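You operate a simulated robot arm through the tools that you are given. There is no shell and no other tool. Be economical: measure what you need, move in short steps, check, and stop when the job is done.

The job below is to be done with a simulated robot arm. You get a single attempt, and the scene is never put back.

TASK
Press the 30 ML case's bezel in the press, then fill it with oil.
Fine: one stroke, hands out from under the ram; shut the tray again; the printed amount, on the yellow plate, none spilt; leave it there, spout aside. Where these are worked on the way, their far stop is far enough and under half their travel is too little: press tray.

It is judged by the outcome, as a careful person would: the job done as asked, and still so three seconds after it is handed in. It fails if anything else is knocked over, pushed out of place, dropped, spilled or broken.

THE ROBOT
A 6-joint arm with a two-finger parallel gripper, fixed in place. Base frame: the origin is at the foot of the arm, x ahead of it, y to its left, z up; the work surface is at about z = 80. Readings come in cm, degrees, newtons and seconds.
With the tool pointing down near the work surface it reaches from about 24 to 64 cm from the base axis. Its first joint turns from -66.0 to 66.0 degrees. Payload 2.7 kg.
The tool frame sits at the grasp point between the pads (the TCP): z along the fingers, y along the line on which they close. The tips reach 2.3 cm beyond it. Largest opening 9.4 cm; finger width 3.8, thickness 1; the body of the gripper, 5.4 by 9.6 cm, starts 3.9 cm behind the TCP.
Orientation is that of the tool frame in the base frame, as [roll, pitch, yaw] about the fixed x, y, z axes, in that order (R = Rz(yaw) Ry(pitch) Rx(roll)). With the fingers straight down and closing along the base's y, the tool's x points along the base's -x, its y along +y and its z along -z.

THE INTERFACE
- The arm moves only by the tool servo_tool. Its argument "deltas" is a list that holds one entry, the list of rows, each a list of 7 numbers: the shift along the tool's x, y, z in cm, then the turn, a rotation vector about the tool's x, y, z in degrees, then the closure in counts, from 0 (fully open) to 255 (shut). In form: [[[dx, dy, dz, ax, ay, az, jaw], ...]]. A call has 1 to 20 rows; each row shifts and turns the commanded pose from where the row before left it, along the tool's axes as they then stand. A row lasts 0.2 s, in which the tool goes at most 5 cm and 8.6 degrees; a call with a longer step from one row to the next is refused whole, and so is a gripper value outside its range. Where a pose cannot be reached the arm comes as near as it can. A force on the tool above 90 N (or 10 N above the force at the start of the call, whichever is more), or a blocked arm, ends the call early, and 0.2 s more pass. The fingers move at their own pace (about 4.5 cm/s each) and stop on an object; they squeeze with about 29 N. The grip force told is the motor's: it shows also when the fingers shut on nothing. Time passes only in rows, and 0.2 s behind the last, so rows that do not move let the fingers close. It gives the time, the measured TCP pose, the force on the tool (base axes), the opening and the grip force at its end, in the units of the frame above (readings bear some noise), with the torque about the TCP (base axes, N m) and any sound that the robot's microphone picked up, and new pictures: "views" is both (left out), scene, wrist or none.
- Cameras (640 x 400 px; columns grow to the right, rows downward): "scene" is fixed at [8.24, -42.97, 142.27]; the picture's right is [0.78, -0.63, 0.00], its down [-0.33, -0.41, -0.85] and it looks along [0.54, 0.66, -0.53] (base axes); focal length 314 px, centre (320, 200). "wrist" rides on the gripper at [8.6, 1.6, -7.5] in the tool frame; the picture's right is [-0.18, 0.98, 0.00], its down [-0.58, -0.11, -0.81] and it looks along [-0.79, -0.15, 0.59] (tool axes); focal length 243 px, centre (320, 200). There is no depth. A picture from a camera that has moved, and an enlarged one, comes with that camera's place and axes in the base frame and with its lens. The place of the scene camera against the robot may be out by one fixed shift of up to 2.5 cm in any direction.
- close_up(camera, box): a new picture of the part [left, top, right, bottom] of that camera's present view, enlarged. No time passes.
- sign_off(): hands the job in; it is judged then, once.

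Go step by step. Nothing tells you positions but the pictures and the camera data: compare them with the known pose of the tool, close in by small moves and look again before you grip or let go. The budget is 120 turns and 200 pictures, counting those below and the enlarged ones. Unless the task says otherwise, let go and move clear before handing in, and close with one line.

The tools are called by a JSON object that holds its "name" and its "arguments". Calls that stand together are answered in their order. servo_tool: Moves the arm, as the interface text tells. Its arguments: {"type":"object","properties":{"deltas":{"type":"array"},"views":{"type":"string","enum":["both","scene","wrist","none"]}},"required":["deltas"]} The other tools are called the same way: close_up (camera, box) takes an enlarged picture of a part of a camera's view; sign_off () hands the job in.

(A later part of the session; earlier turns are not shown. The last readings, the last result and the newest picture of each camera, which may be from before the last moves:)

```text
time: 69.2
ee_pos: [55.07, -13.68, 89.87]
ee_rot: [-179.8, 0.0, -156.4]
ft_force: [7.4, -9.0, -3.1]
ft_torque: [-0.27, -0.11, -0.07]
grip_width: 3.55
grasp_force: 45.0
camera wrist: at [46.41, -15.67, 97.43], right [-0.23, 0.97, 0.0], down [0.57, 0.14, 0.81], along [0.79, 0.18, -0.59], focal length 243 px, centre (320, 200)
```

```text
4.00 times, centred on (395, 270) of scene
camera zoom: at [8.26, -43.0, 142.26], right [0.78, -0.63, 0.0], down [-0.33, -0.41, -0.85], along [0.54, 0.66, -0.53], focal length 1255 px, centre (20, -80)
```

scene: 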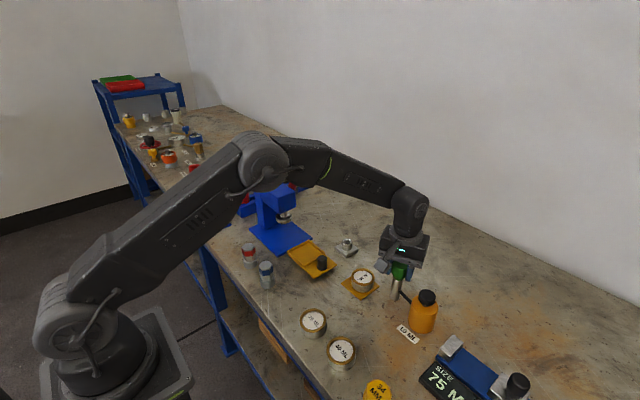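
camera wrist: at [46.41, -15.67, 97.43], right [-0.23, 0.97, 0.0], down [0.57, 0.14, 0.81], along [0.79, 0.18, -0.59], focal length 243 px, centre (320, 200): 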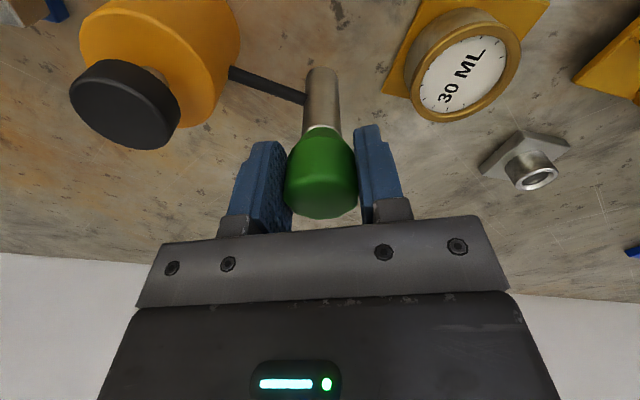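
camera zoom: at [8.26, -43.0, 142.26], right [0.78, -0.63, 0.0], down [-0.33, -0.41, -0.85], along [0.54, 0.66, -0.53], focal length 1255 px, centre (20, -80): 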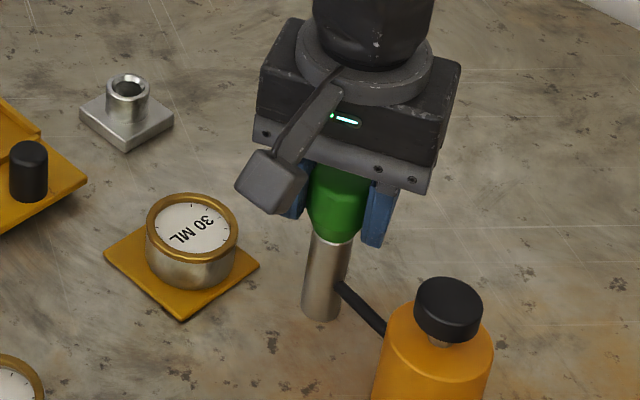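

{"name": "servo_tool", "arguments": {"deltas": [[[0, 0, 0, 0, 0, -6, 255], [0, 0, 0, 0, 0, -6, 255], [0, 0, 0, 0, 0, -6, 255], [0, 0, 0, 0, 0, -6, 255], [0, 0, 0, 0, 0, -6, 255], [0, 0, 0, 0, 0, 0, 255]]]}}

{"name": "close_up", "arguments": {"camera": "scene", "box": [340, 220, 450, 320]}}

```text
time: 70.6
ee_pos: [55.11, -13.91, 89.97]
ee_rot: [-179.4, 0.0, -126.4]
ft_force: [25.2, -31.5, -10.1]
ft_torque: [0.05, -0.46, -0.19]
grip_width: 3.56
grasp_force: 45.0
camera wrist: at [48.64, -19.85, 97.42], right [-0.68, 0.73, -0.01], down [0.43, 0.41, 0.81], along [0.59, 0.55, -0.59], focal length 243 px, centre (320, 200)
```

scene: 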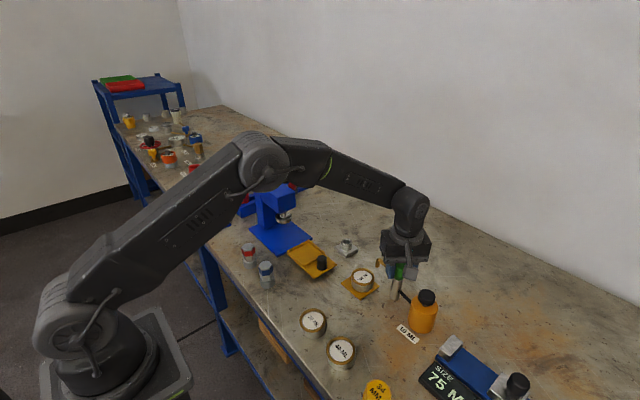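
wrist: 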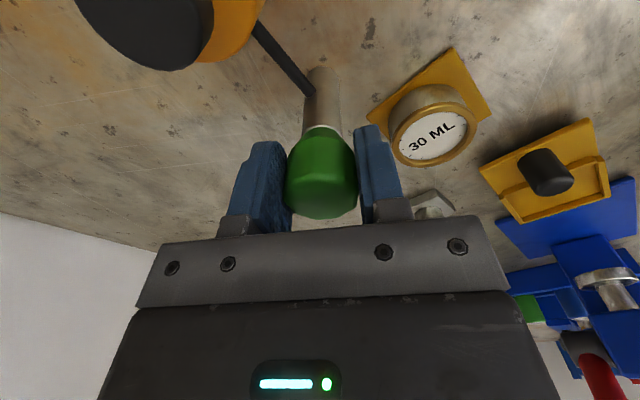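

```text
4.00 times, centred on (395, 270) of scene
camera zoom: at [8.32, -43.06, 142.23], right [0.78, -0.63, 0.0], down [-0.33, -0.41, -0.85], along [0.54, 0.66, -0.53], focal length 1255 px, centre (20, -80)
```

zoom: 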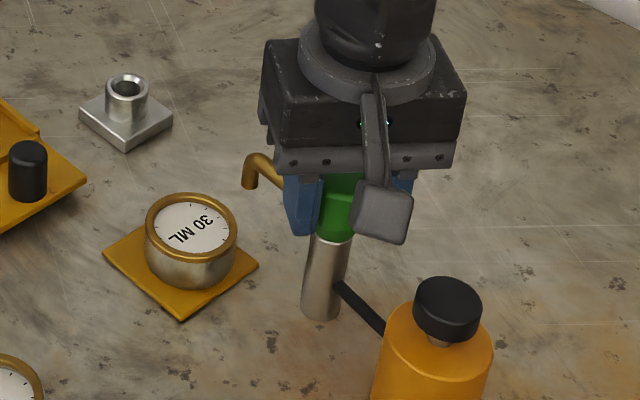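

{"name": "servo_tool", "arguments": {"deltas": [[[0.07, -0.24, 0, 0, 0, 0, 255], [0, 0, 0, 0, 0, -6, 255], [0, 0, 0, 0, 0, -6, 255], [0, 0, 0, 0, 0, -6, 255], [0, 0, 0, 0, 0, -6, 255], [0, 0, 0, 0, 0, 0, 255]]]}}

{"name": "close_up", "arguments": {"camera": "scene", "box": [340, 220, 450, 320]}}

{"name": "close_up", "arguments": {"camera": "wrist", "box": [270, 40, 490, 220]}}

```text
time: 72.0
ee_pos: [55.41, -13.99, 89.92]
ee_rot: [-179.6, -0.2, -102.4]
ft_force: [26.7, -25.7, -6.5]
ft_torque: [0.19, -0.38, -0.16]
grip_width: 3.54
grasp_force: 44.9
camera wrist: at [51.82, -22.04, 97.45], right [-0.92, 0.39, -0.01], down [0.22, 0.55, 0.81], along [0.32, 0.74, -0.59], focal length 243 px, centre (320, 200)
```

scene: 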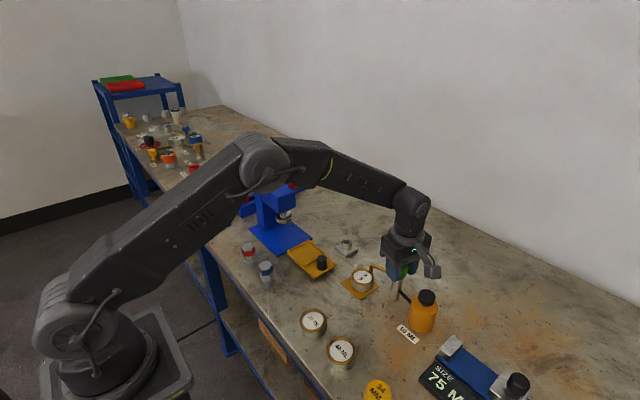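
wrist: 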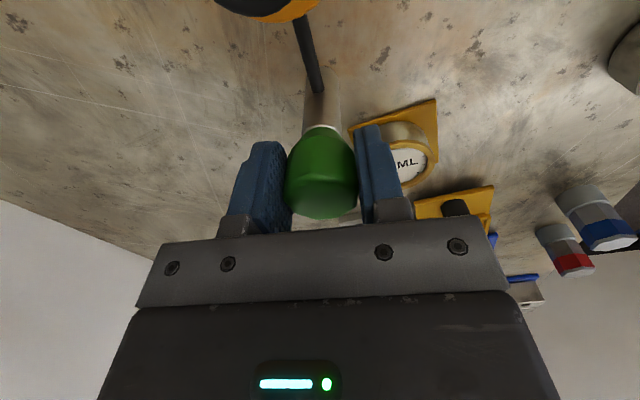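

```text
4.00 times, centred on (395, 270) of scene
camera zoom: at [8.32, -43.04, 142.24], right [0.78, -0.63, 0.0], down [-0.33, -0.41, -0.85], along [0.54, 0.66, -0.53], focal length 1255 px, centre (20, -80)
```

zoom: 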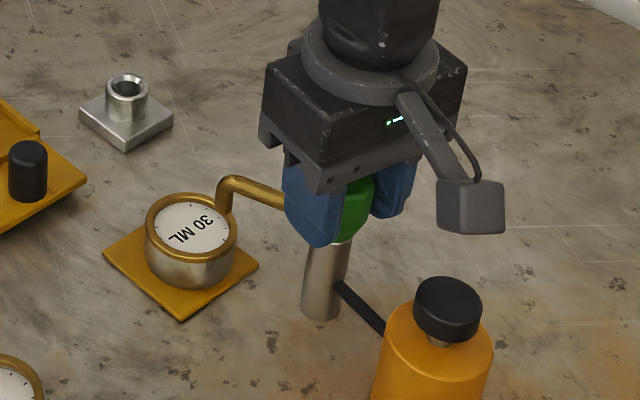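

```text
2.22 times, centred on (380, 130) of wrist
camera zoom: at [51.82, -22.04, 97.45], right [-0.92, 0.39, -0.01], down [0.22, 0.55, 0.81], along [0.32, 0.74, -0.59], focal length 539 px, centre (187, 356)
```

zoom: 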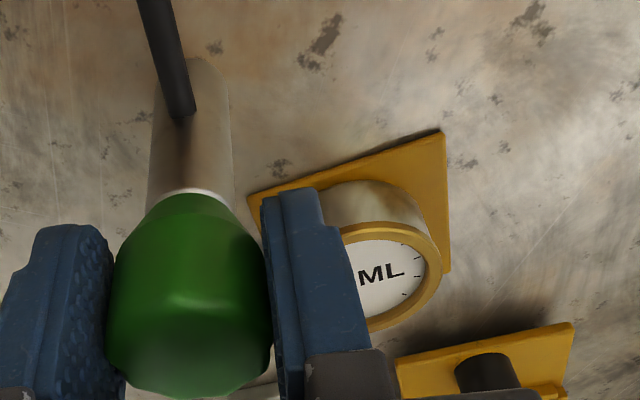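

{"name": "servo_tool", "arguments": {"deltas": [[[0.26, -0.21, 0, 0, 0, 0, 255], [0, 0, 0, 0, 0, -5, 255], [0, 0, 0, 0, 0, -5, 255], [0, 0, 0, 0, 0, 0, 255]]]}}

{"name": "close_up", "arguments": {"camera": "scene", "box": [340, 240, 410, 300]}}

{"name": "close_up", "arguments": {"camera": "wrist", "box": [270, 40, 490, 220]}}

```text
time: 73.0
ee_pos: [55.41, -13.84, 90.0]
ee_rot: [-179.6, 0.1, -92.4]
ft_force: [21.9, -7.7, -1.8]
ft_torque: [0.41, -0.36, -0.61]
grip_width: 3.53
grasp_force: 45.1
camera wrist: at [53.38, -22.57, 97.45], right [-0.97, 0.23, -0.01], down [0.13, 0.58, 0.81], along [0.19, 0.78, -0.59], focal length 243 px, centre (320, 200)
```

scene: 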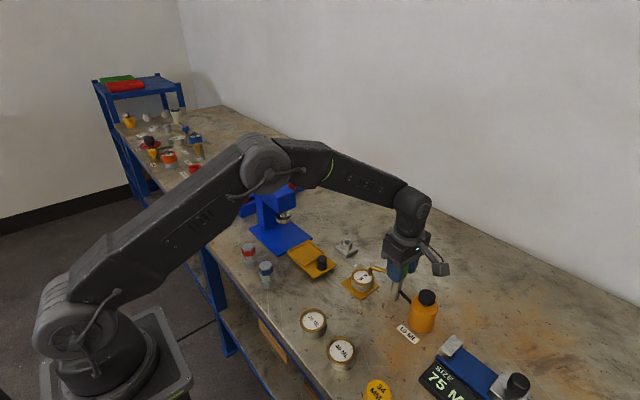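
wrist: 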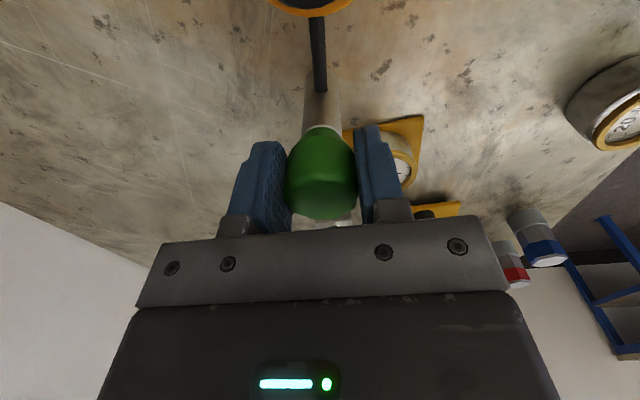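

```text
6.67 times, centred on (375, 270) of scene
camera zoom: at [8.3, -42.99, 142.26], right [0.78, -0.63, 0.0], down [-0.33, -0.41, -0.85], along [0.54, 0.66, -0.53], focal length 2091 px, centre (-47, -267)
```

zoom: 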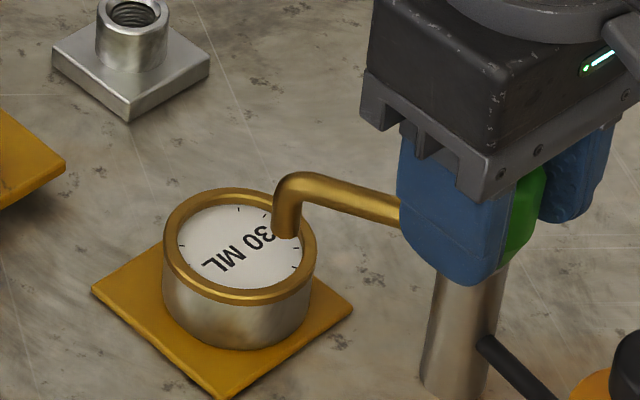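

```text
2.22 times, centred on (380, 130) of wrist
camera zoom: at [53.38, -22.57, 97.45], right [-0.97, 0.23, -0.01], down [0.13, 0.58, 0.81], along [0.19, 0.78, -0.59], focal length 539 px, centre (187, 356)
```

zoom: 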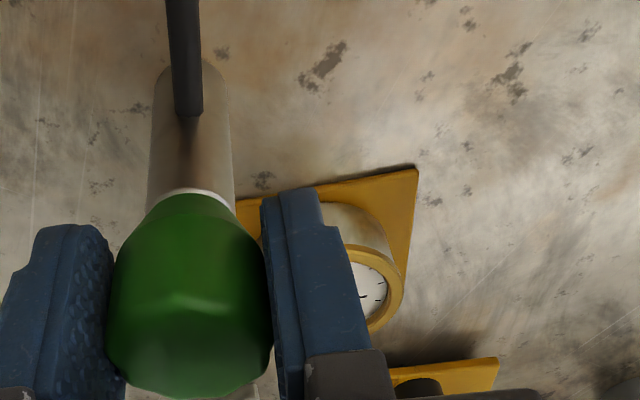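

{"name": "servo_tool", "arguments": {"deltas": [[[0, 0, 0, 0, 0, 0, 140], [0, 0, 0, 0, 0, 0, 100], [0, 0, 0, 0, 0, 0, 80], [0, 0, -2, 0, 0, 0, 80], [0, 0, -4, 0, 0, 0, 40], [3, 0, -4, 0, 0, 0, 0], [4, 0, -2, 0, 0, 0, 0], [0, 0, 0, 0, 0, 0, 0]]]}}

{"name": "close_up", "arguments": {"camera": "wrist", "box": [270, 0, 430, 140]}}

{"name": "close_up", "arguments": {"camera": "scene", "box": [340, 240, 410, 300]}}

```text
time: 74.8
ee_pos: [54.76, -20.96, 101.89]
ee_rot: [180.0, -0.1, -92.3]
ft_force: [0.3, -0.9, -0.1]
ft_torque: [-0.01, 0.02, -0.01]
grip_width: 9.4
grasp_force: 0.1
camera wrist: at [52.79, -29.59, 109.43], right [-0.97, 0.23, 0.0], down [0.13, 0.58, 0.81], along [0.18, 0.78, -0.59], focal length 243 px, centre (320, 200)
```

scene: 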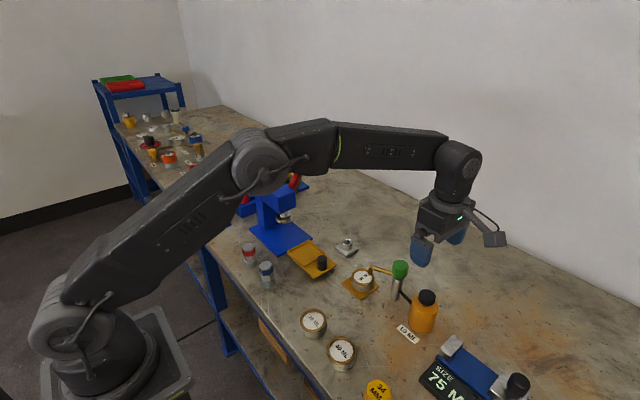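
wrist: 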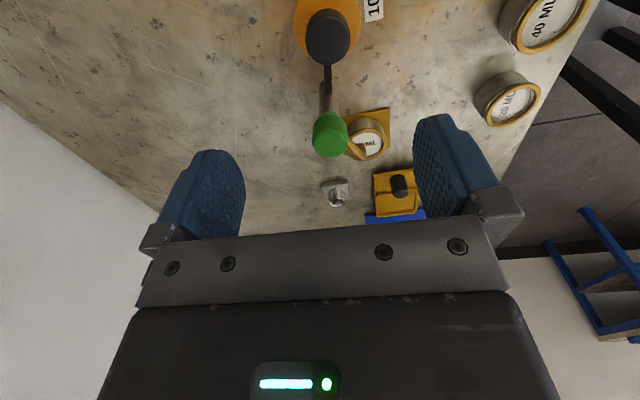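

```text
2.86 times, centred on (350, 70) of wrist
camera zoom: at [52.79, -29.59, 109.43], right [-0.97, 0.23, 0.0], down [0.13, 0.58, 0.81], along [0.18, 0.78, -0.59], focal length 693 px, centre (234, 571)
```

zoom: 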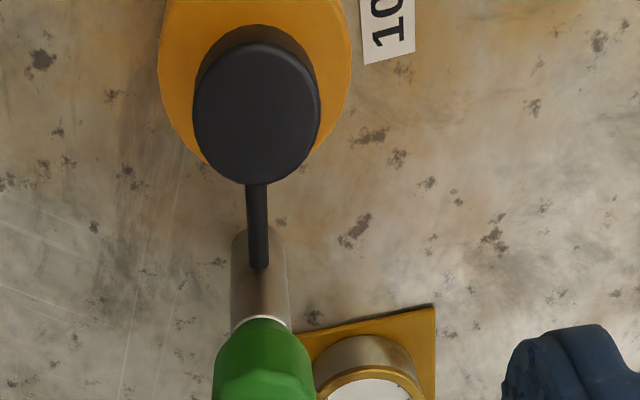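

```text
6.67 times, centred on (375, 270) of scene
camera zoom: at [8.24, -42.98, 142.27], right [0.78, -0.63, 0.0], down [-0.33, -0.41, -0.85], along [0.54, 0.66, -0.53], focal length 2091 px, centre (-47, -267)
```

zoom: 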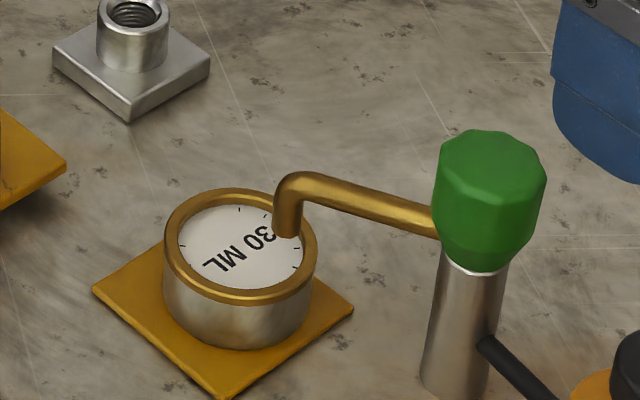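

{"name": "close_up", "arguments": {"camera": "wrist", "box": [300, 95, 420, 175]}}

```text
5.00 times, centred on (360, 135) of wrist
camera zoom: at [52.79, -29.59, 109.43], right [-0.97, 0.23, 0.0], down [0.13, 0.58, 0.81], along [0.18, 0.78, -0.59], focal length 1213 px, centre (120, 525)
```

zoom: 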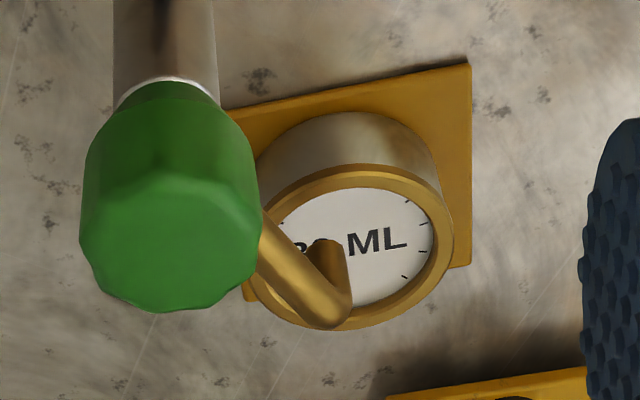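

{"name": "servo_tool", "arguments": {"deltas": [[[0, 0, 0, 0, 0, -2.3, 100], [-4.04, 1.56, 0.4, 0, 0, 0, 255], [-4.04, 1.56, 0.4, 0, 0, 0, 255], [-4.04, 1.56, 0.4, 0, 0, 0, 255], [-4.04, 1.56, 0.4, 0, 0, 0, 255], [-4.04, 1.56, 0.4, 0, 0, 0, 255], [0, 0, 0, 0, -5, 0, 255], [0, 0, 0, 0, -5, 0, 255], [0.52, 0, 2.95, 0, 0, 0, 255], [0.52, 0, 2.95, 0, 0, 0, 255], [0.52, 0, 2.95, 0, 0, 0, 255], [0.35, 0, 2, 0, 0, 0, 255], [0, 0, 0, 0, 0, 0, 255]]]}}

{"name": "close_up", "arguments": {"camera": "scene", "box": [270, 200, 400, 310]}}

```text
time: 77.6
ee_pos: [47.24, -0.87, 88.83]
ee_rot: [-180.0, 9.9, -90.1]
ft_force: [0.9, 0.3, -0.2]
ft_torque: [0.02, 0.02, -0.02]
grip_width: 0.01
grasp_force: 29.3
camera wrist: at [45.59, -10.64, 94.77], right [-0.98, 0.18, 0.03], down [0.11, 0.43, 0.89], along [0.15, 0.88, -0.45], focal length 243 px, centre (320, 200)
```

scene: 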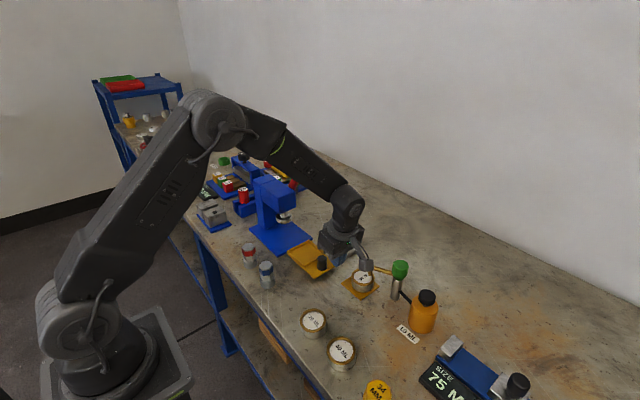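
wrist: 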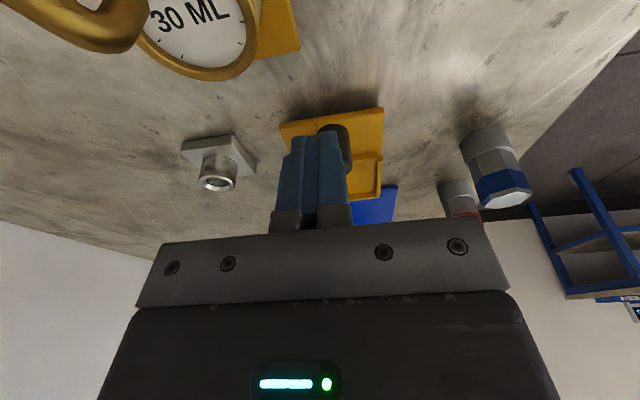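

```text
3.64 times, centred on (335, 255) of scene
camera zoom: at [8.24, -42.97, 142.27], right [0.78, -0.63, 0.0], down [-0.33, -0.41, -0.85], along [0.54, 0.66, -0.53], focal length 1141 px, centre (266, 0)
```

zoom: 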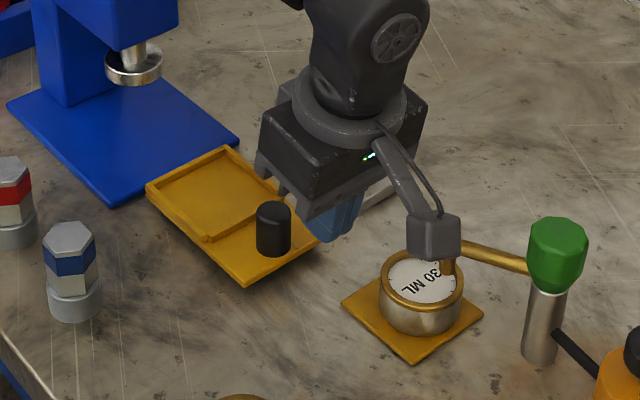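

{"name": "servo_tool", "arguments": {"deltas": [[[0.3, 0.25, 1.5, 0, 0, 0, 255], [0.3, 0, 1.5, 0, 0, 0, 255], [0.17, 0, 1.3, 0, 0, 0, 255], [0, 0, 0, 0, 0, 0, 255]]]}}

{"name": "close_up", "arguments": {"camera": "scene", "box": [270, 200, 400, 310]}}

```text
time: 78.6
ee_pos: [47.05, -0.92, 84.53]
ee_rot: [-180.0, 9.8, -90.2]
ft_force: [-0.2, -0.3, -0.6]
ft_torque: [-0.03, -0.02, 0.0]
grip_width: 0.04
grasp_force: 29.2
camera wrist: at [45.34, -10.69, 90.41], right [-0.98, 0.18, 0.03], down [0.11, 0.43, 0.89], along [0.15, 0.88, -0.45], focal length 243 px, centre (320, 200)
```

scene: 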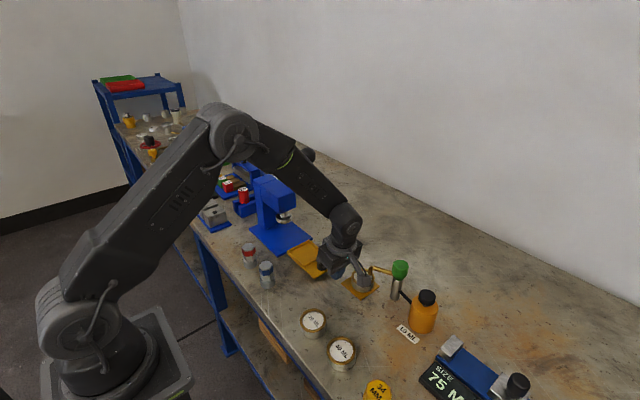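
wrist: 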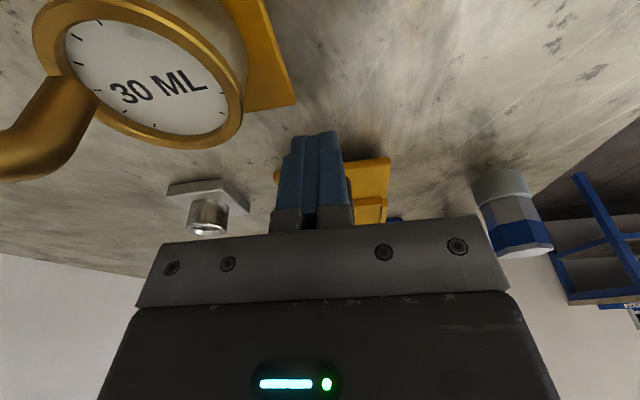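

```text
3.64 times, centred on (335, 255) of scene
camera zoom: at [8.24, -42.97, 142.27], right [0.78, -0.63, 0.0], down [-0.33, -0.41, -0.85], along [0.54, 0.66, -0.53], focal length 1141 px, centre (266, 0)
```

zoom: 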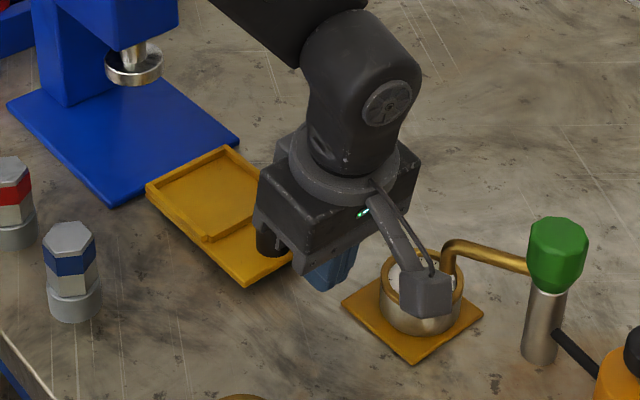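

{"name": "servo_tool", "arguments": {"deltas": [[[-0.79, 0, 0.14, 0, 0, 0, 255], [-0.79, 0, 0.14, 0, 0, 0, 255], [-0.79, 0, 0.14, 0, 0, 0, 255], [-0.79, 0, 0.14, 0, 0, 0, 255], [-0.79, 0, 0.14, 0, 0, 0, 255], [-0.79, 0, 0.14, 0, 0, 0, 255], [-0.79, 0, 0.14, 0, 0, 0, 255], [-0.79, 0, 0.14, 0, 0, 0, 255], [0, 0, 0, 0, 0, 0, 255]]]}}

{"name": "close_up", "arguments": {"camera": "scene", "box": [240, 180, 370, 290]}}

```text
time: 80.6
ee_pos: [47.02, 5.58, 84.58]
ee_rot: [-180.0, 9.8, -90.1]
ft_force: [-0.2, -0.8, 1.1]
ft_torque: [0.0, 0.04, 0.01]
grip_width: 0.01
grasp_force: 29.0
camera wrist: at [45.31, -4.23, 90.41], right [-0.98, 0.18, 0.03], down [0.11, 0.43, 0.89], along [0.15, 0.88, -0.45], focal length 243 px, centre (320, 200)
```

scene: 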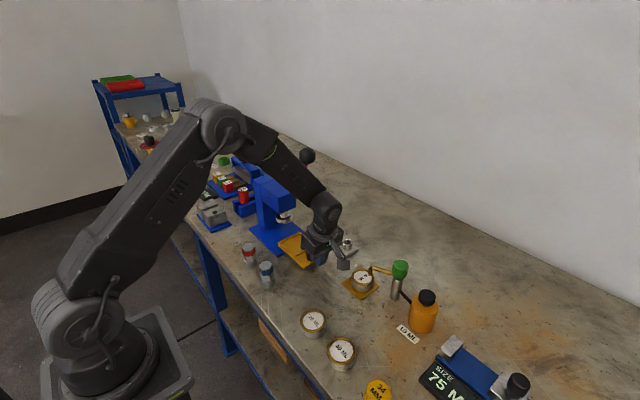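
wrist: 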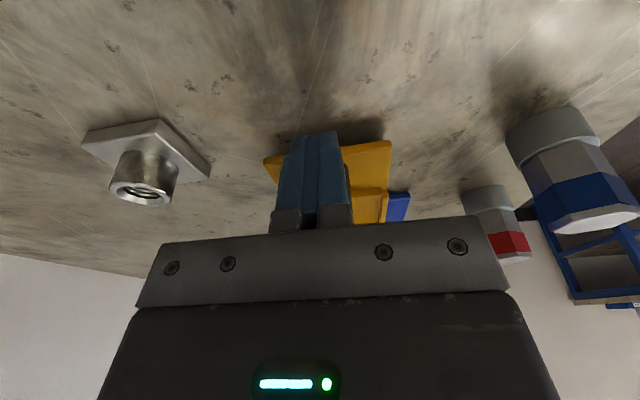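

```text
3.64 times, centred on (305, 235) of scene
camera zoom: at [8.24, -42.98, 142.27], right [0.78, -0.63, 0.0], down [-0.33, -0.41, -0.85], along [0.54, 0.66, -0.53], focal length 1141 px, centre (374, 73)
```

zoom: 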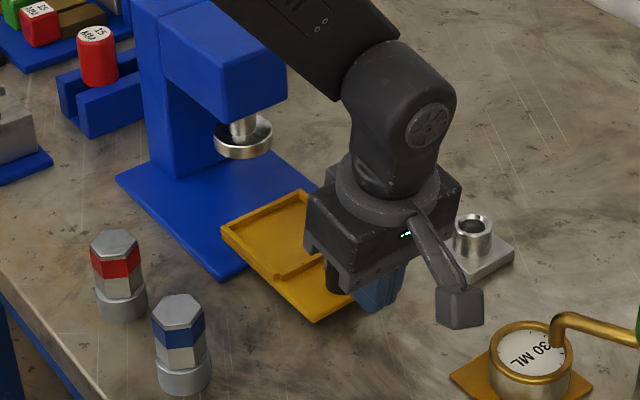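

Tray slides in smoothly. I continue pushing until its stop.

{"name": "servo_tool", "arguments": {"deltas": [[[-0.79, 0, 0.14, 0, 0, 0, 255], [-0.79, 0, 0.14, 0, 0, 0, 255], [-0.79, 0, 0.14, 0, 0, 0, 255], [-0.79, 0, 0.14, 0, 0, 0, 255], [-0.79, 0, 0.14, 0, 0, 0, 255], [-0.5, 0, 0.087, 0, 0, 0, 255], [-0.4, 0, 0.07, 0, 0, 0, 255], [-0.3, 0, 0.05, 0, 0, 0, 255], [-0.3, 0, 0.05, 0, 0, 0, 255], [-0.3, 0, 0.05, 0, 0, 0, 255], [0, 0, 0, 0, 0, 0, 255]]], "views": "none"}}

{"name": "close_up", "arguments": {"camera": "scene", "box": [240, 180, 340, 265]}}

```text
time: 83.0
ee_pos: [47.01, 11.41, 84.48]
ee_rot: [180.0, 10.0, -90.1]
ft_force: [0.1, -1.1, -0.5]
ft_torque: [0.0, -0.02, -0.02]
grip_width: 0.01
grasp_force: 28.9
```

```text
4.71 times, centred on (290, 222) of scene
camera zoom: at [8.24, -42.98, 142.27], right [0.78, -0.63, 0.0], down [-0.33, -0.41, -0.85], along [0.54, 0.66, -0.53], focal length 1476 px, centre (461, 94)
```

zoom: 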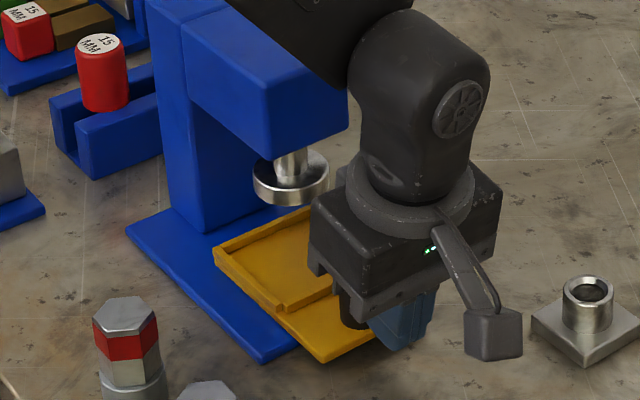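

{"name": "servo_tool", "arguments": {"deltas": [[[-0.2, 0, 0.035, 0, 0, 0, 255], [-0.2, 0, 0.035, 0, 0, 0, 255], [-0.2, 0, 0.035, 0, 0, 0, 255], [0, 0, 0, 0, 0, 0, 255]]], "views": "none"}}

{"name": "close_up", "arguments": {"camera": "scene", "box": [240, 180, 340, 265]}}

```text
time: 84.0
ee_pos: [47.1, 11.55, 84.47]
ee_rot: [179.9, 9.8, -90.4]
ft_force: [-9.0, -43.0, 15.5]
ft_torque: [-0.49, -0.11, 0.22]
grip_width: 0.0
grasp_force: 29.2
```

```text
4.71 times, centred on (290, 222) of scene
camera zoom: at [8.2, -43.08, 142.23], right [0.78, -0.63, 0.0], down [-0.33, -0.41, -0.85], along [0.54, 0.66, -0.53], focal length 1476 px, centre (461, 94)
```

zoom: 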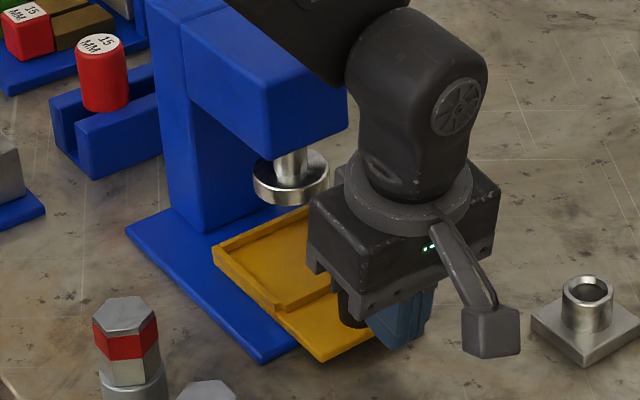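

{"name": "servo_tool", "arguments": {"deltas": [[[1.0, 0, -0.17, 0, 0, 0, 255], [2.0, 0, -0.35, 0, 0, 0, 255], [-0.52, 0, -2.95, 0, 0, 0, 255], [-0.52, 0, -2.95, 0, 0, 0, 255], [-0.52, 0, -2.95, 0, 0, 0, 255], [-0.52, 0, -2.95, 0, 0, 0, 255], [2.95, 0, -0.52, 0, 5, 0, 255], [0, 0, 0, 0, 5, 0, 255], [0, 0, 0, 0, 0, 8.2, 255], [0, 0, 0, 0, 0, 8.2, 255], [0, 0, 0, 0, 0, 8.2, 255], [0, 0, 0, 0, 0, 8.2, 255], [0, 0, 0, 0, 0, 8.2, 255], [0, 0, 0, 0, 0, 8.2, 255], [0, 0, 0, 0, 0, 8.2, 255], [0, 0, 0, 0, 0, 8.2, 255], [0, 0, 0, 0, 0, 8.2, 255], [0, 0, 0, 0, 0, 8.2, 255], [0, 0, 0, 0, 0, 8, 255]]], "views": "scene"}}

```text
time: 88.0
ee_pos: [47.01, 6.12, 96.43]
ee_rot: [-179.9, 0.1, 179.7]
ft_force: [0.2, -0.6, 0.1]
ft_torque: [0.0, 0.0, -0.03]
grip_width: 0.0
grasp_force: 29.0
```

scene: 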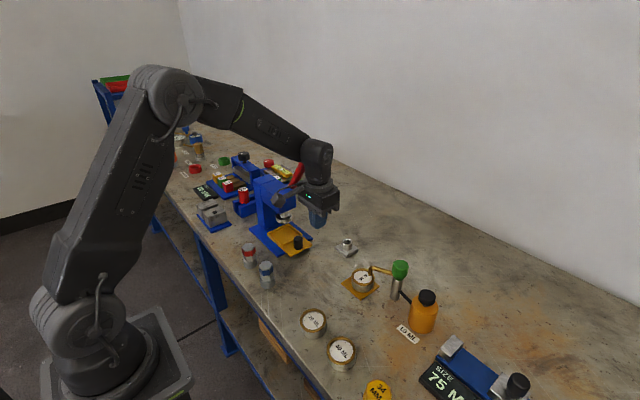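

{"name": "servo_tool", "arguments": {"deltas": [[[0.6, -3.3, 0, 0, 0, 0, 255], [0.6, -3.3, 0, 0, 0, 0, 255], [0.5, -3.3, 0, 0, 0, 0, 255], [0, 0, 0, 0, 7.5, 0, 255], [0, 0, 0, 0, 7.5, 0, 255], [0, 0, 0, 0, 7.5, 0, 255], [0, 0, 0, 0, 7.5, 0, 255], [0, 0, 0, 0, 0, 0, 255]]], "views": "wrist"}}

{"name": "close_up", "arguments": {"camera": "wrist", "box": [220, 60, 420, 220]}}

```text
time: 89.8
ee_pos: [45.27, -3.86, 96.41]
ee_rot: [-179.9, -30.1, 179.8]
ft_force: [0.6, 0.4, -0.4]
ft_torque: [0.0, -0.03, 0.0]
grip_width: 0.0
grasp_force: 28.8
camera wrist: at [41.54, -2.24, 107.3], right [0.16, 0.98, -0.09], down [0.91, -0.11, 0.41], along [0.39, -0.15, -0.91], focal length 243 px, centre (320, 200)
```

wrist: 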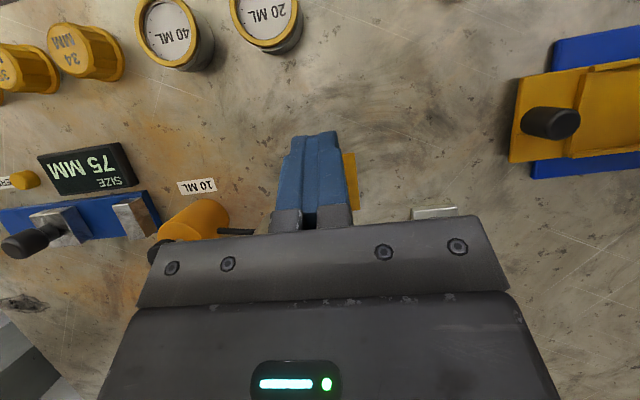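

```text
2.50 times, centred on (320, 140) of wrist
camera zoom: at [41.54, -2.24, 107.3], right [0.16, 0.98, -0.09], down [0.91, -0.11, 0.41], along [0.39, -0.15, -0.91], focal length 606 px, centre (320, 350)
```

zoom: 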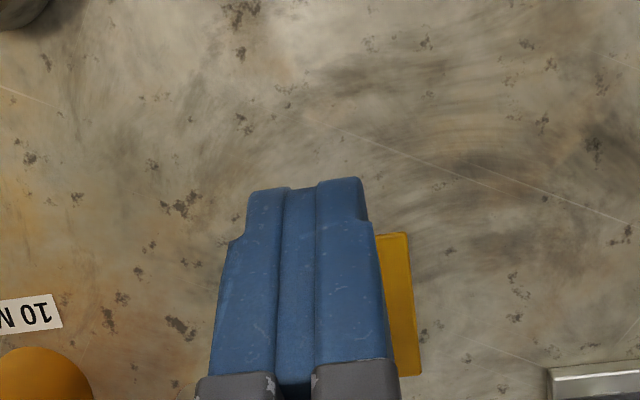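

{"name": "servo_tool", "arguments": {"deltas": [[[-2.4, 0, -1.9, 0, 0, 0, 100], [-2.4, 0, -1.9, 0, 0, 0, 0], [-2.4, 0, -1.9, 0, 0, 0, 0], [0, 0, 0, 0, 0, 0, 0], [0, 0, 0, 0, 0, 0, 0]]], "views": "wrist"}}

{"name": "close_up", "arguments": {"camera": "wrist", "box": [240, 60, 400, 200]}}

```text
time: 91.0
ee_pos: [54.33, -3.91, 97.68]
ee_rot: [-179.9, -30.1, 179.8]
ft_force: [0.7, -0.5, 0.1]
ft_torque: [0.0, 0.0, 0.03]
grip_width: 9.39
grasp_force: 0.1
camera wrist: at [50.5, -2.29, 108.57], right [0.16, 0.98, -0.09], down [0.91, -0.11, 0.41], along [0.39, -0.15, -0.91], focal length 243 px, centre (320, 200)
```

wrist: 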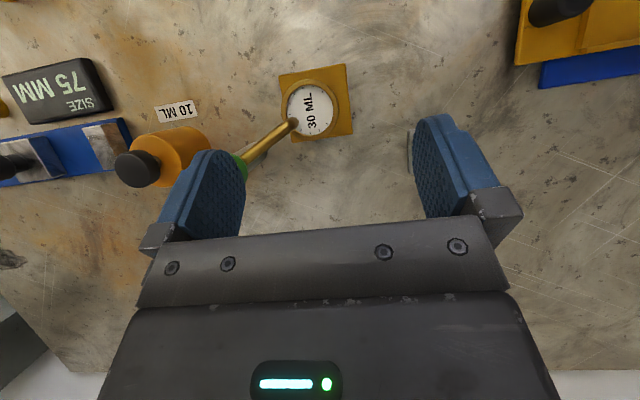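

```text
2.86 times, centred on (320, 130) of wrist
camera zoom: at [50.5, -2.29, 108.57], right [0.16, 0.98, -0.09], down [0.91, -0.11, 0.41], along [0.39, -0.15, -0.91], focal length 693 px, centre (320, 400)
```

zoom: 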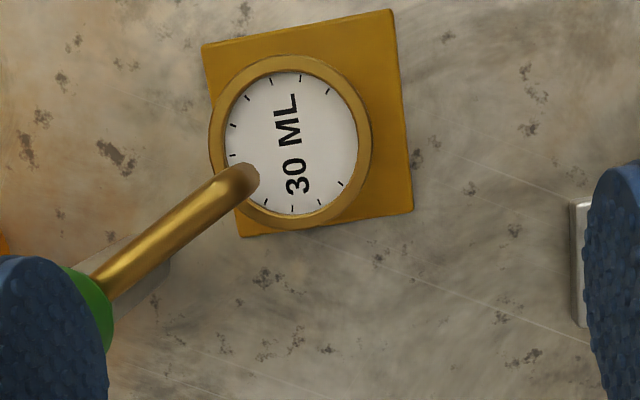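

{"name": "servo_tool", "arguments": {"deltas": [[[0, 0, 0, 0, -7.5, 0, 255], [0, 0, 0, 0, -7.5, 0, 255], [0, 0, 0, 0, -7.5, 0, 255], [0, 0, 0, 0, -7.6, 0, 255], [-0.4, -3.2, 0, 0, 0, 0, 255], [-0.4, -3.2, 0, 0, 0, 0, 255], [-0.3, -3.25, 0, 0, 0, 0, 255], [0, 0, 2.5, 0, 0, 0, 255], [0, 0, 0, 0, 0, 0, 255]]]}}

{"name": "close_up", "arguments": {"camera": "scene", "box": [340, 220, 450, 320]}}

{"name": "close_up", "arguments": {"camera": "wrist", "box": [230, 60, 430, 220]}}

```text
time: 93.0
ee_pos: [55.44, -13.63, 95.35]
ee_rot: [-179.9, 0.1, 179.9]
ft_force: [-0.2, 0.5, -0.4]
ft_torque: [-0.01, 0.01, 0.01]
grip_width: 0.01
grasp_force: 29.2
camera wrist: at [46.76, -12.01, 102.76], right [0.19, 0.98, 0.0], down [0.58, -0.11, 0.81], along [0.79, -0.15, -0.59], focal length 243 px, centre (320, 200)
```

scene: 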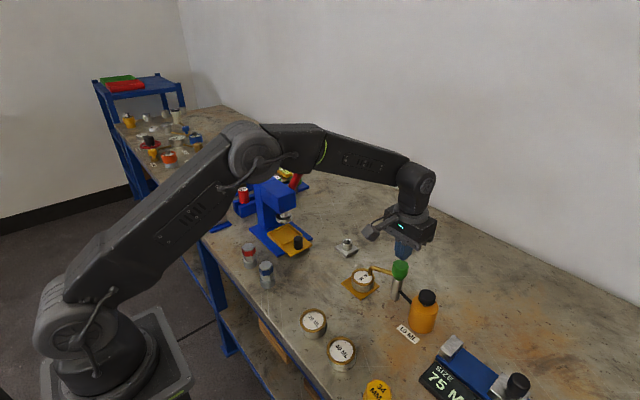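
wrist: 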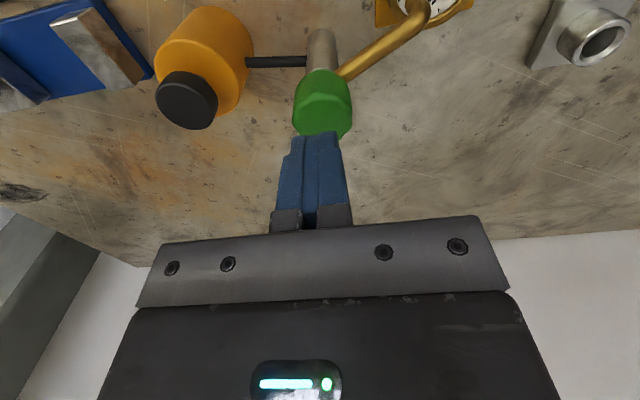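

```text
4.00 times, centred on (395, 270) of scene
camera zoom: at [8.24, -42.98, 142.27], right [0.78, -0.63, 0.0], down [-0.33, -0.41, -0.85], along [0.54, 0.66, -0.53], focal length 1255 px, centre (20, -80)
```

zoom: 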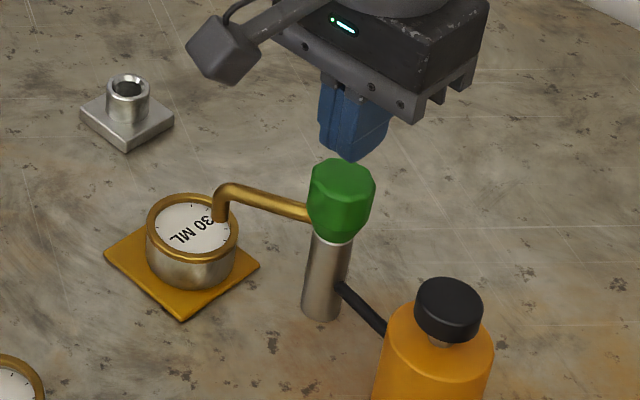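

```text
2.50 times, centred on (330, 140) of wrist
camera zoom: at [46.76, -12.01, 102.76], right [0.19, 0.98, 0.0], down [0.58, -0.11, 0.81], along [0.79, -0.15, -0.59], focal length 606 px, centre (295, 350)
```

zoom: 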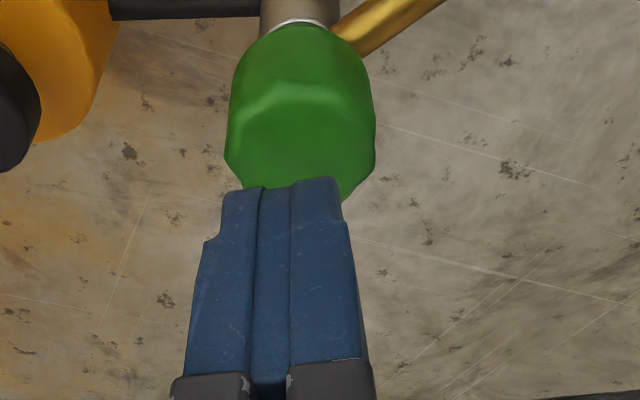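

{"name": "servo_tool", "arguments": {"deltas": [[[0.25, 0.1, 1, 0, 0, 0, 255], [0, 0, 1, 0, 0, 0, 255], [0, 0, 0.3, 0, 0, 0, 255], [0, 0, 0.3, 0, 0, 0, 255], [0, 0, 0, 0, 0, 0, 255]]], "views": "none"}}

{"name": "close_up", "arguments": {"camera": "scene", "box": [340, 220, 450, 320]}}

```text
time: 94.2
ee_pos: [55.24, -13.44, 93.08]
ee_rot: [-179.9, 0.4, 179.9]
ft_force: [-11.7, 2.6, 31.3]
ft_torque: [0.06, 0.19, -0.01]
grip_width: 0.0
grasp_force: 28.8
```

```text
4.00 times, centred on (395, 270) of scene
camera zoom: at [8.15, -42.95, 142.28], right [0.78, -0.63, 0.0], down [-0.33, -0.41, -0.85], along [0.54, 0.66, -0.53], focal length 1255 px, centre (20, -80)
```

zoom: 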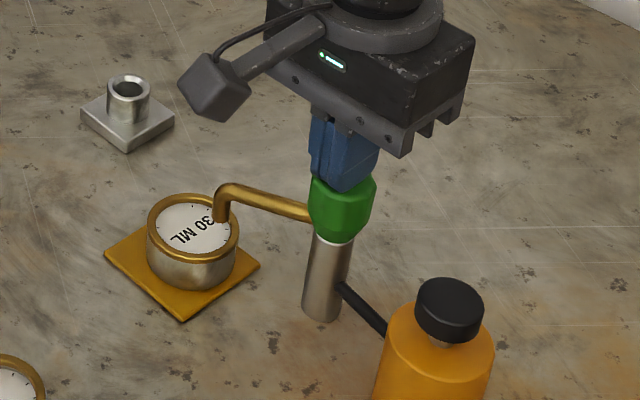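

{"name": "servo_tool", "arguments": {"deltas": [[[0, 0, 0.25, 0, 0, 0, 255], [0, 0, 0.25, 0, 0, 0, 255], [0, 0, 0, 0, 0, 0, 255]]], "views": "none"}}

{"name": "close_up", "arguments": {"camera": "scene", "box": [340, 220, 450, 320]}}

```text
time: 95.0
ee_pos: [55.21, -13.46, 93.04]
ee_rot: [-179.9, 0.7, 179.9]
ft_force: [-22.6, 3.6, 57.4]
ft_torque: [0.15, 0.41, -0.01]
grip_width: 0.01
grasp_force: 28.9
```

```text
4.00 times, centred on (395, 270) of scene
camera zoom: at [8.08, -42.94, 142.29], right [0.78, -0.63, 0.0], down [-0.33, -0.41, -0.85], along [0.54, 0.66, -0.53], focal length 1255 px, centre (20, -80)
```

zoom: 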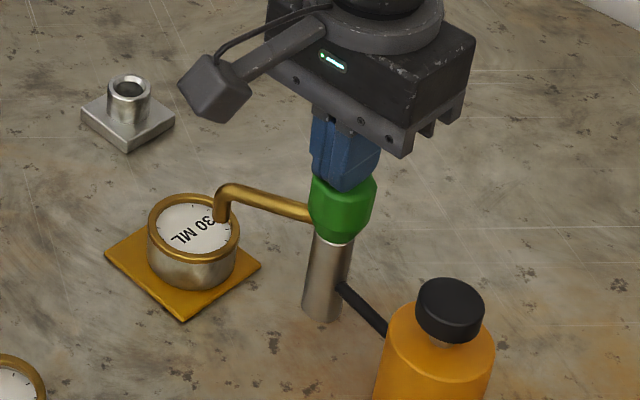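

{"name": "servo_tool", "arguments": {"deltas": [[[0, 0, -1, 0, 0, 0, 255], [0, 0, -3, 0, 0, 0, 255], [0.4, -3, -1, 0, 0, 0, 255], [0.4, -3, 0, 0, 0, 0, 255], [0.4, -2.9, 0, 0, 0, 0, 255], [0, 0, 0, 0, 0, 0, 255]]]}}

{"name": "close_up", "arguments": {"camera": "wrist", "box": [220, 20, 420, 180]}}

{"name": "close_up", "arguments": {"camera": "scene", "box": [340, 240, 460, 340]}}

```text
time: 96.4
ee_pos: [53.98, -22.34, 97.18]
ee_rot: [-179.9, 0.0, 179.8]
ft_force: [-0.4, -0.2, -1.0]
ft_torque: [0.01, -0.03, 0.01]
grip_width: 0.0
grasp_force: 28.6
camera wrist: at [45.22, -20.79, 104.7], right [0.19, 0.98, 0.0], down [0.58, -0.11, 0.81], along [0.79, -0.15, -0.59], focal length 243 px, centre (320, 200)
```

scene: 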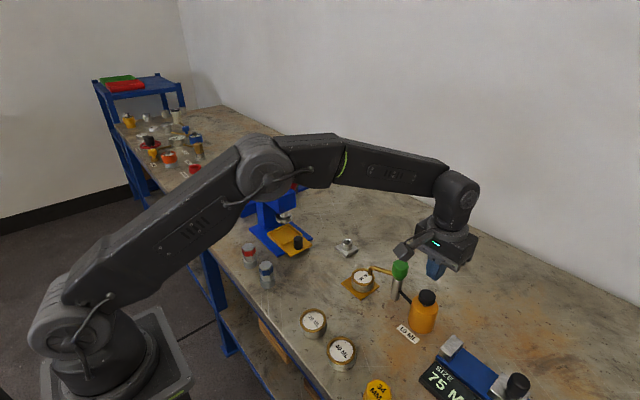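
wrist: 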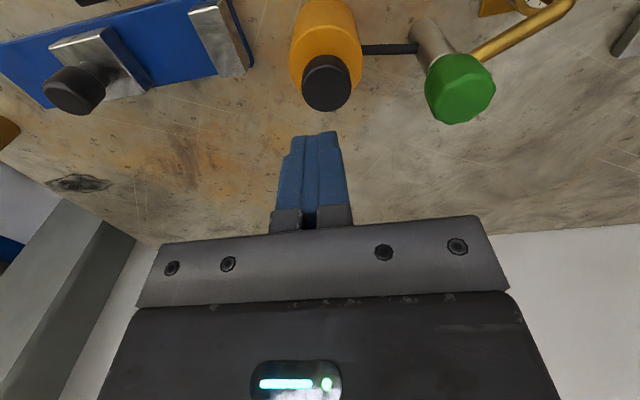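

```text
2.50 times, centred on (320, 100) of wrist
camera zoom: at [45.22, -20.79, 104.7], right [0.19, 0.98, 0.0], down [0.58, -0.11, 0.81], along [0.79, -0.15, -0.59], focal length 606 px, centre (320, 450)
```

zoom: 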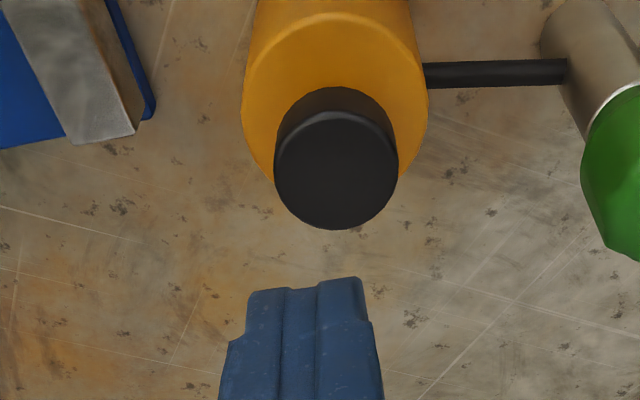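

```text
4.00 times, centred on (400, 290) of scene
camera zoom: at [8.24, -42.98, 142.27], right [0.78, -0.63, 0.0], down [-0.33, -0.41, -0.85], along [0.54, 0.66, -0.53], focal length 1255 px, centre (0, -160)
```

zoom: 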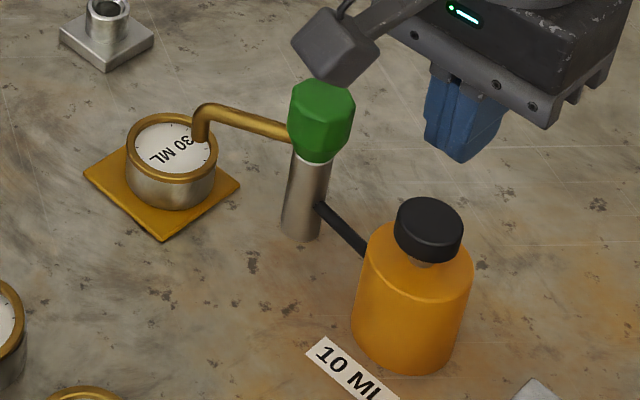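

{"name": "servo_tool", "arguments": {"deltas": [[[-0.3, 0.1, 3, 0, 0, 0, 255], [0, 0, 2.8, 0, 0, 0, 255], [0, 0, 0.5, 0, 0, 0, 255], [0, 0, 0.4, 0, 0, 0, 255], [0, 0, 0.2, 0, 0, 0, 255], [0, 0, 0, 0, 0, 0, 255]]], "views": "wrist"}}

{"name": "close_up", "arguments": {"camera": "scene", "box": [340, 240, 460, 340]}}

```text
time: 97.8
ee_pos: [54.38, -22.22, 90.44]
ee_rot: [-179.9, 0.2, 179.9]
ft_force: [-0.3, -2.0, 2.2]
ft_torque: [-0.02, 0.03, 0.01]
grip_width: 0.01
grasp_force: 28.7
heard: click
camera wrist: at [45.59, -20.64, 97.83], right [0.19, 0.98, 0.0], down [0.58, -0.11, 0.81], along [0.79, -0.15, -0.59], focal length 243 px, centre (320, 200)
```

wrist: 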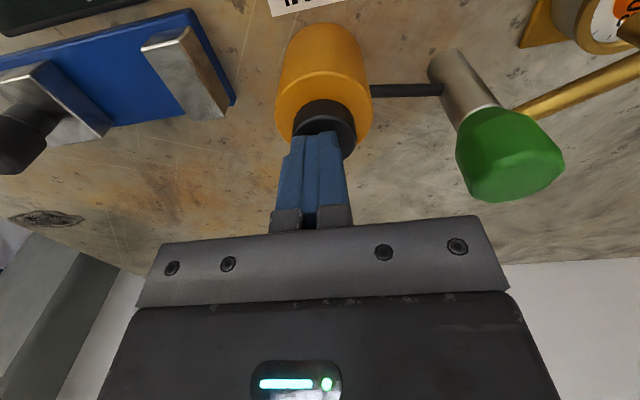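

```text
4.00 times, centred on (400, 290) of scene
camera zoom: at [8.23, -42.98, 142.27], right [0.78, -0.63, 0.0], down [-0.33, -0.41, -0.85], along [0.54, 0.66, -0.53], focal length 1255 px, centre (0, -160)
```

zoom: 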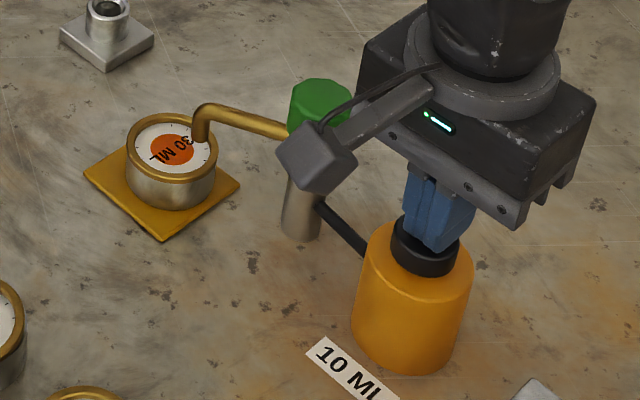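

{"name": "servo_tool", "arguments": {"deltas": [[[0, 0, -1, 0, 0, 0, 255], [0, 0, -1.5, 0, 0, 0, 255], [0, 0, 0, 0, 0, 0, 255], [0, 0, 0, 0, 0, 0, 255]]], "views": "none"}}

{"name": "close_up", "arguments": {"camera": "scene", "box": [340, 240, 460, 340]}}

```text
time: 98.8
ee_pos: [54.24, -22.32, 92.85]
ee_rot: [-179.8, 0.1, 179.9]
ft_force: [0.9, -0.1, -0.2]
ft_torque: [0.02, -0.01, -0.02]
grip_width: 0.0
grasp_force: 29.0
```

```text
4.00 times, centred on (400, 290) of scene
camera zoom: at [8.24, -42.97, 142.27], right [0.78, -0.63, 0.0], down [-0.33, -0.41, -0.85], along [0.54, 0.66, -0.53], focal length 1255 px, centre (0, -160)
```

zoom: 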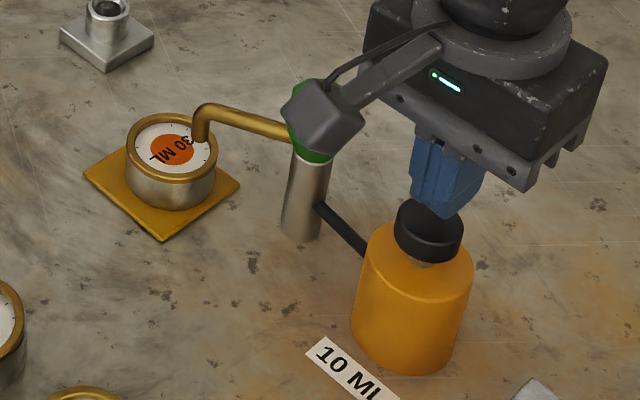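

{"name": "servo_tool", "arguments": {"deltas": [[[0, 0, 1, 0, 0, 0, 255], [0, 0, 0.7, 0, 0, 0, 255], [0, 0, 0.5, 0, 0, 0, 255], [0, 0, 0.3, 0, 0, 0, 255], [0, 0, 0, 0, 0, 0, 255]]], "views": "none"}}

{"name": "close_up", "arguments": {"camera": "scene", "box": [340, 240, 460, 340]}}

```text
time: 100.0
ee_pos: [54.27, -22.27, 90.43]
ee_rot: [-179.9, 0.1, 179.9]
ft_force: [-1.6, -1.5, 2.8]
ft_torque: [-0.01, 0.03, 0.01]
grip_width: 0.04
grasp_force: 29.2
heard: click
```

```text
4.00 times, centred on (400, 290) of scene
camera zoom: at [8.23, -42.97, 142.27], right [0.78, -0.63, 0.0], down [-0.33, -0.41, -0.85], along [0.54, 0.66, -0.53], focal length 1255 px, centre (0, -160)
```

zoom: 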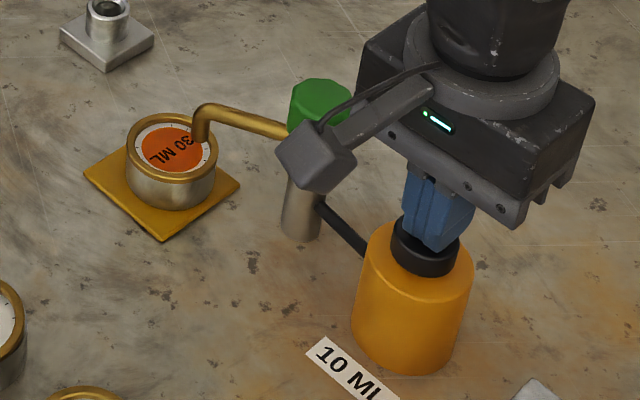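

{"name": "servo_tool", "arguments": {"deltas": [[[0, 0, -1, 0, 0, 0, 255], [0, 0, -1.5, 0, 0, 0, 255], [0, 0, 0, 0, 0, 0, 255], [0, 0, 0, 0, 0, 0, 255], [0, 0, 1, 0, 0, 0, 255], [0, 0, 0.7, 0, 0, 0, 255], [0, 0, 0.5, 0, 0, 0, 255], [0, 0, 0.3, 0, 0, 0, 255], [0, 0, 0, 0, 0, 0, 255]]], "views": "none"}}

{"name": "close_up", "arguments": {"camera": "scene", "box": [340, 240, 460, 340]}}

```text
time: 102.0
ee_pos: [54.33, -22.23, 90.44]
ee_rot: [-179.9, 0.2, 179.8]
ft_force: [-0.7, -1.3, 3.7]
ft_torque: [-0.02, 0.02, 0.0]
grip_width: 0.0
grasp_force: 29.3
heard: click
```

```text
4.00 times, centred on (400, 290) of scene
camera zoom: at [8.23, -42.98, 142.27], right [0.78, -0.63, 0.0], down [-0.33, -0.41, -0.85], along [0.54, 0.66, -0.53], focal length 1255 px, centre (0, -160)
```

zoom: 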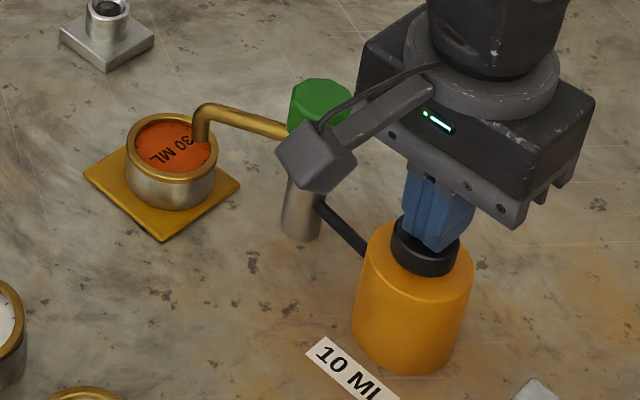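

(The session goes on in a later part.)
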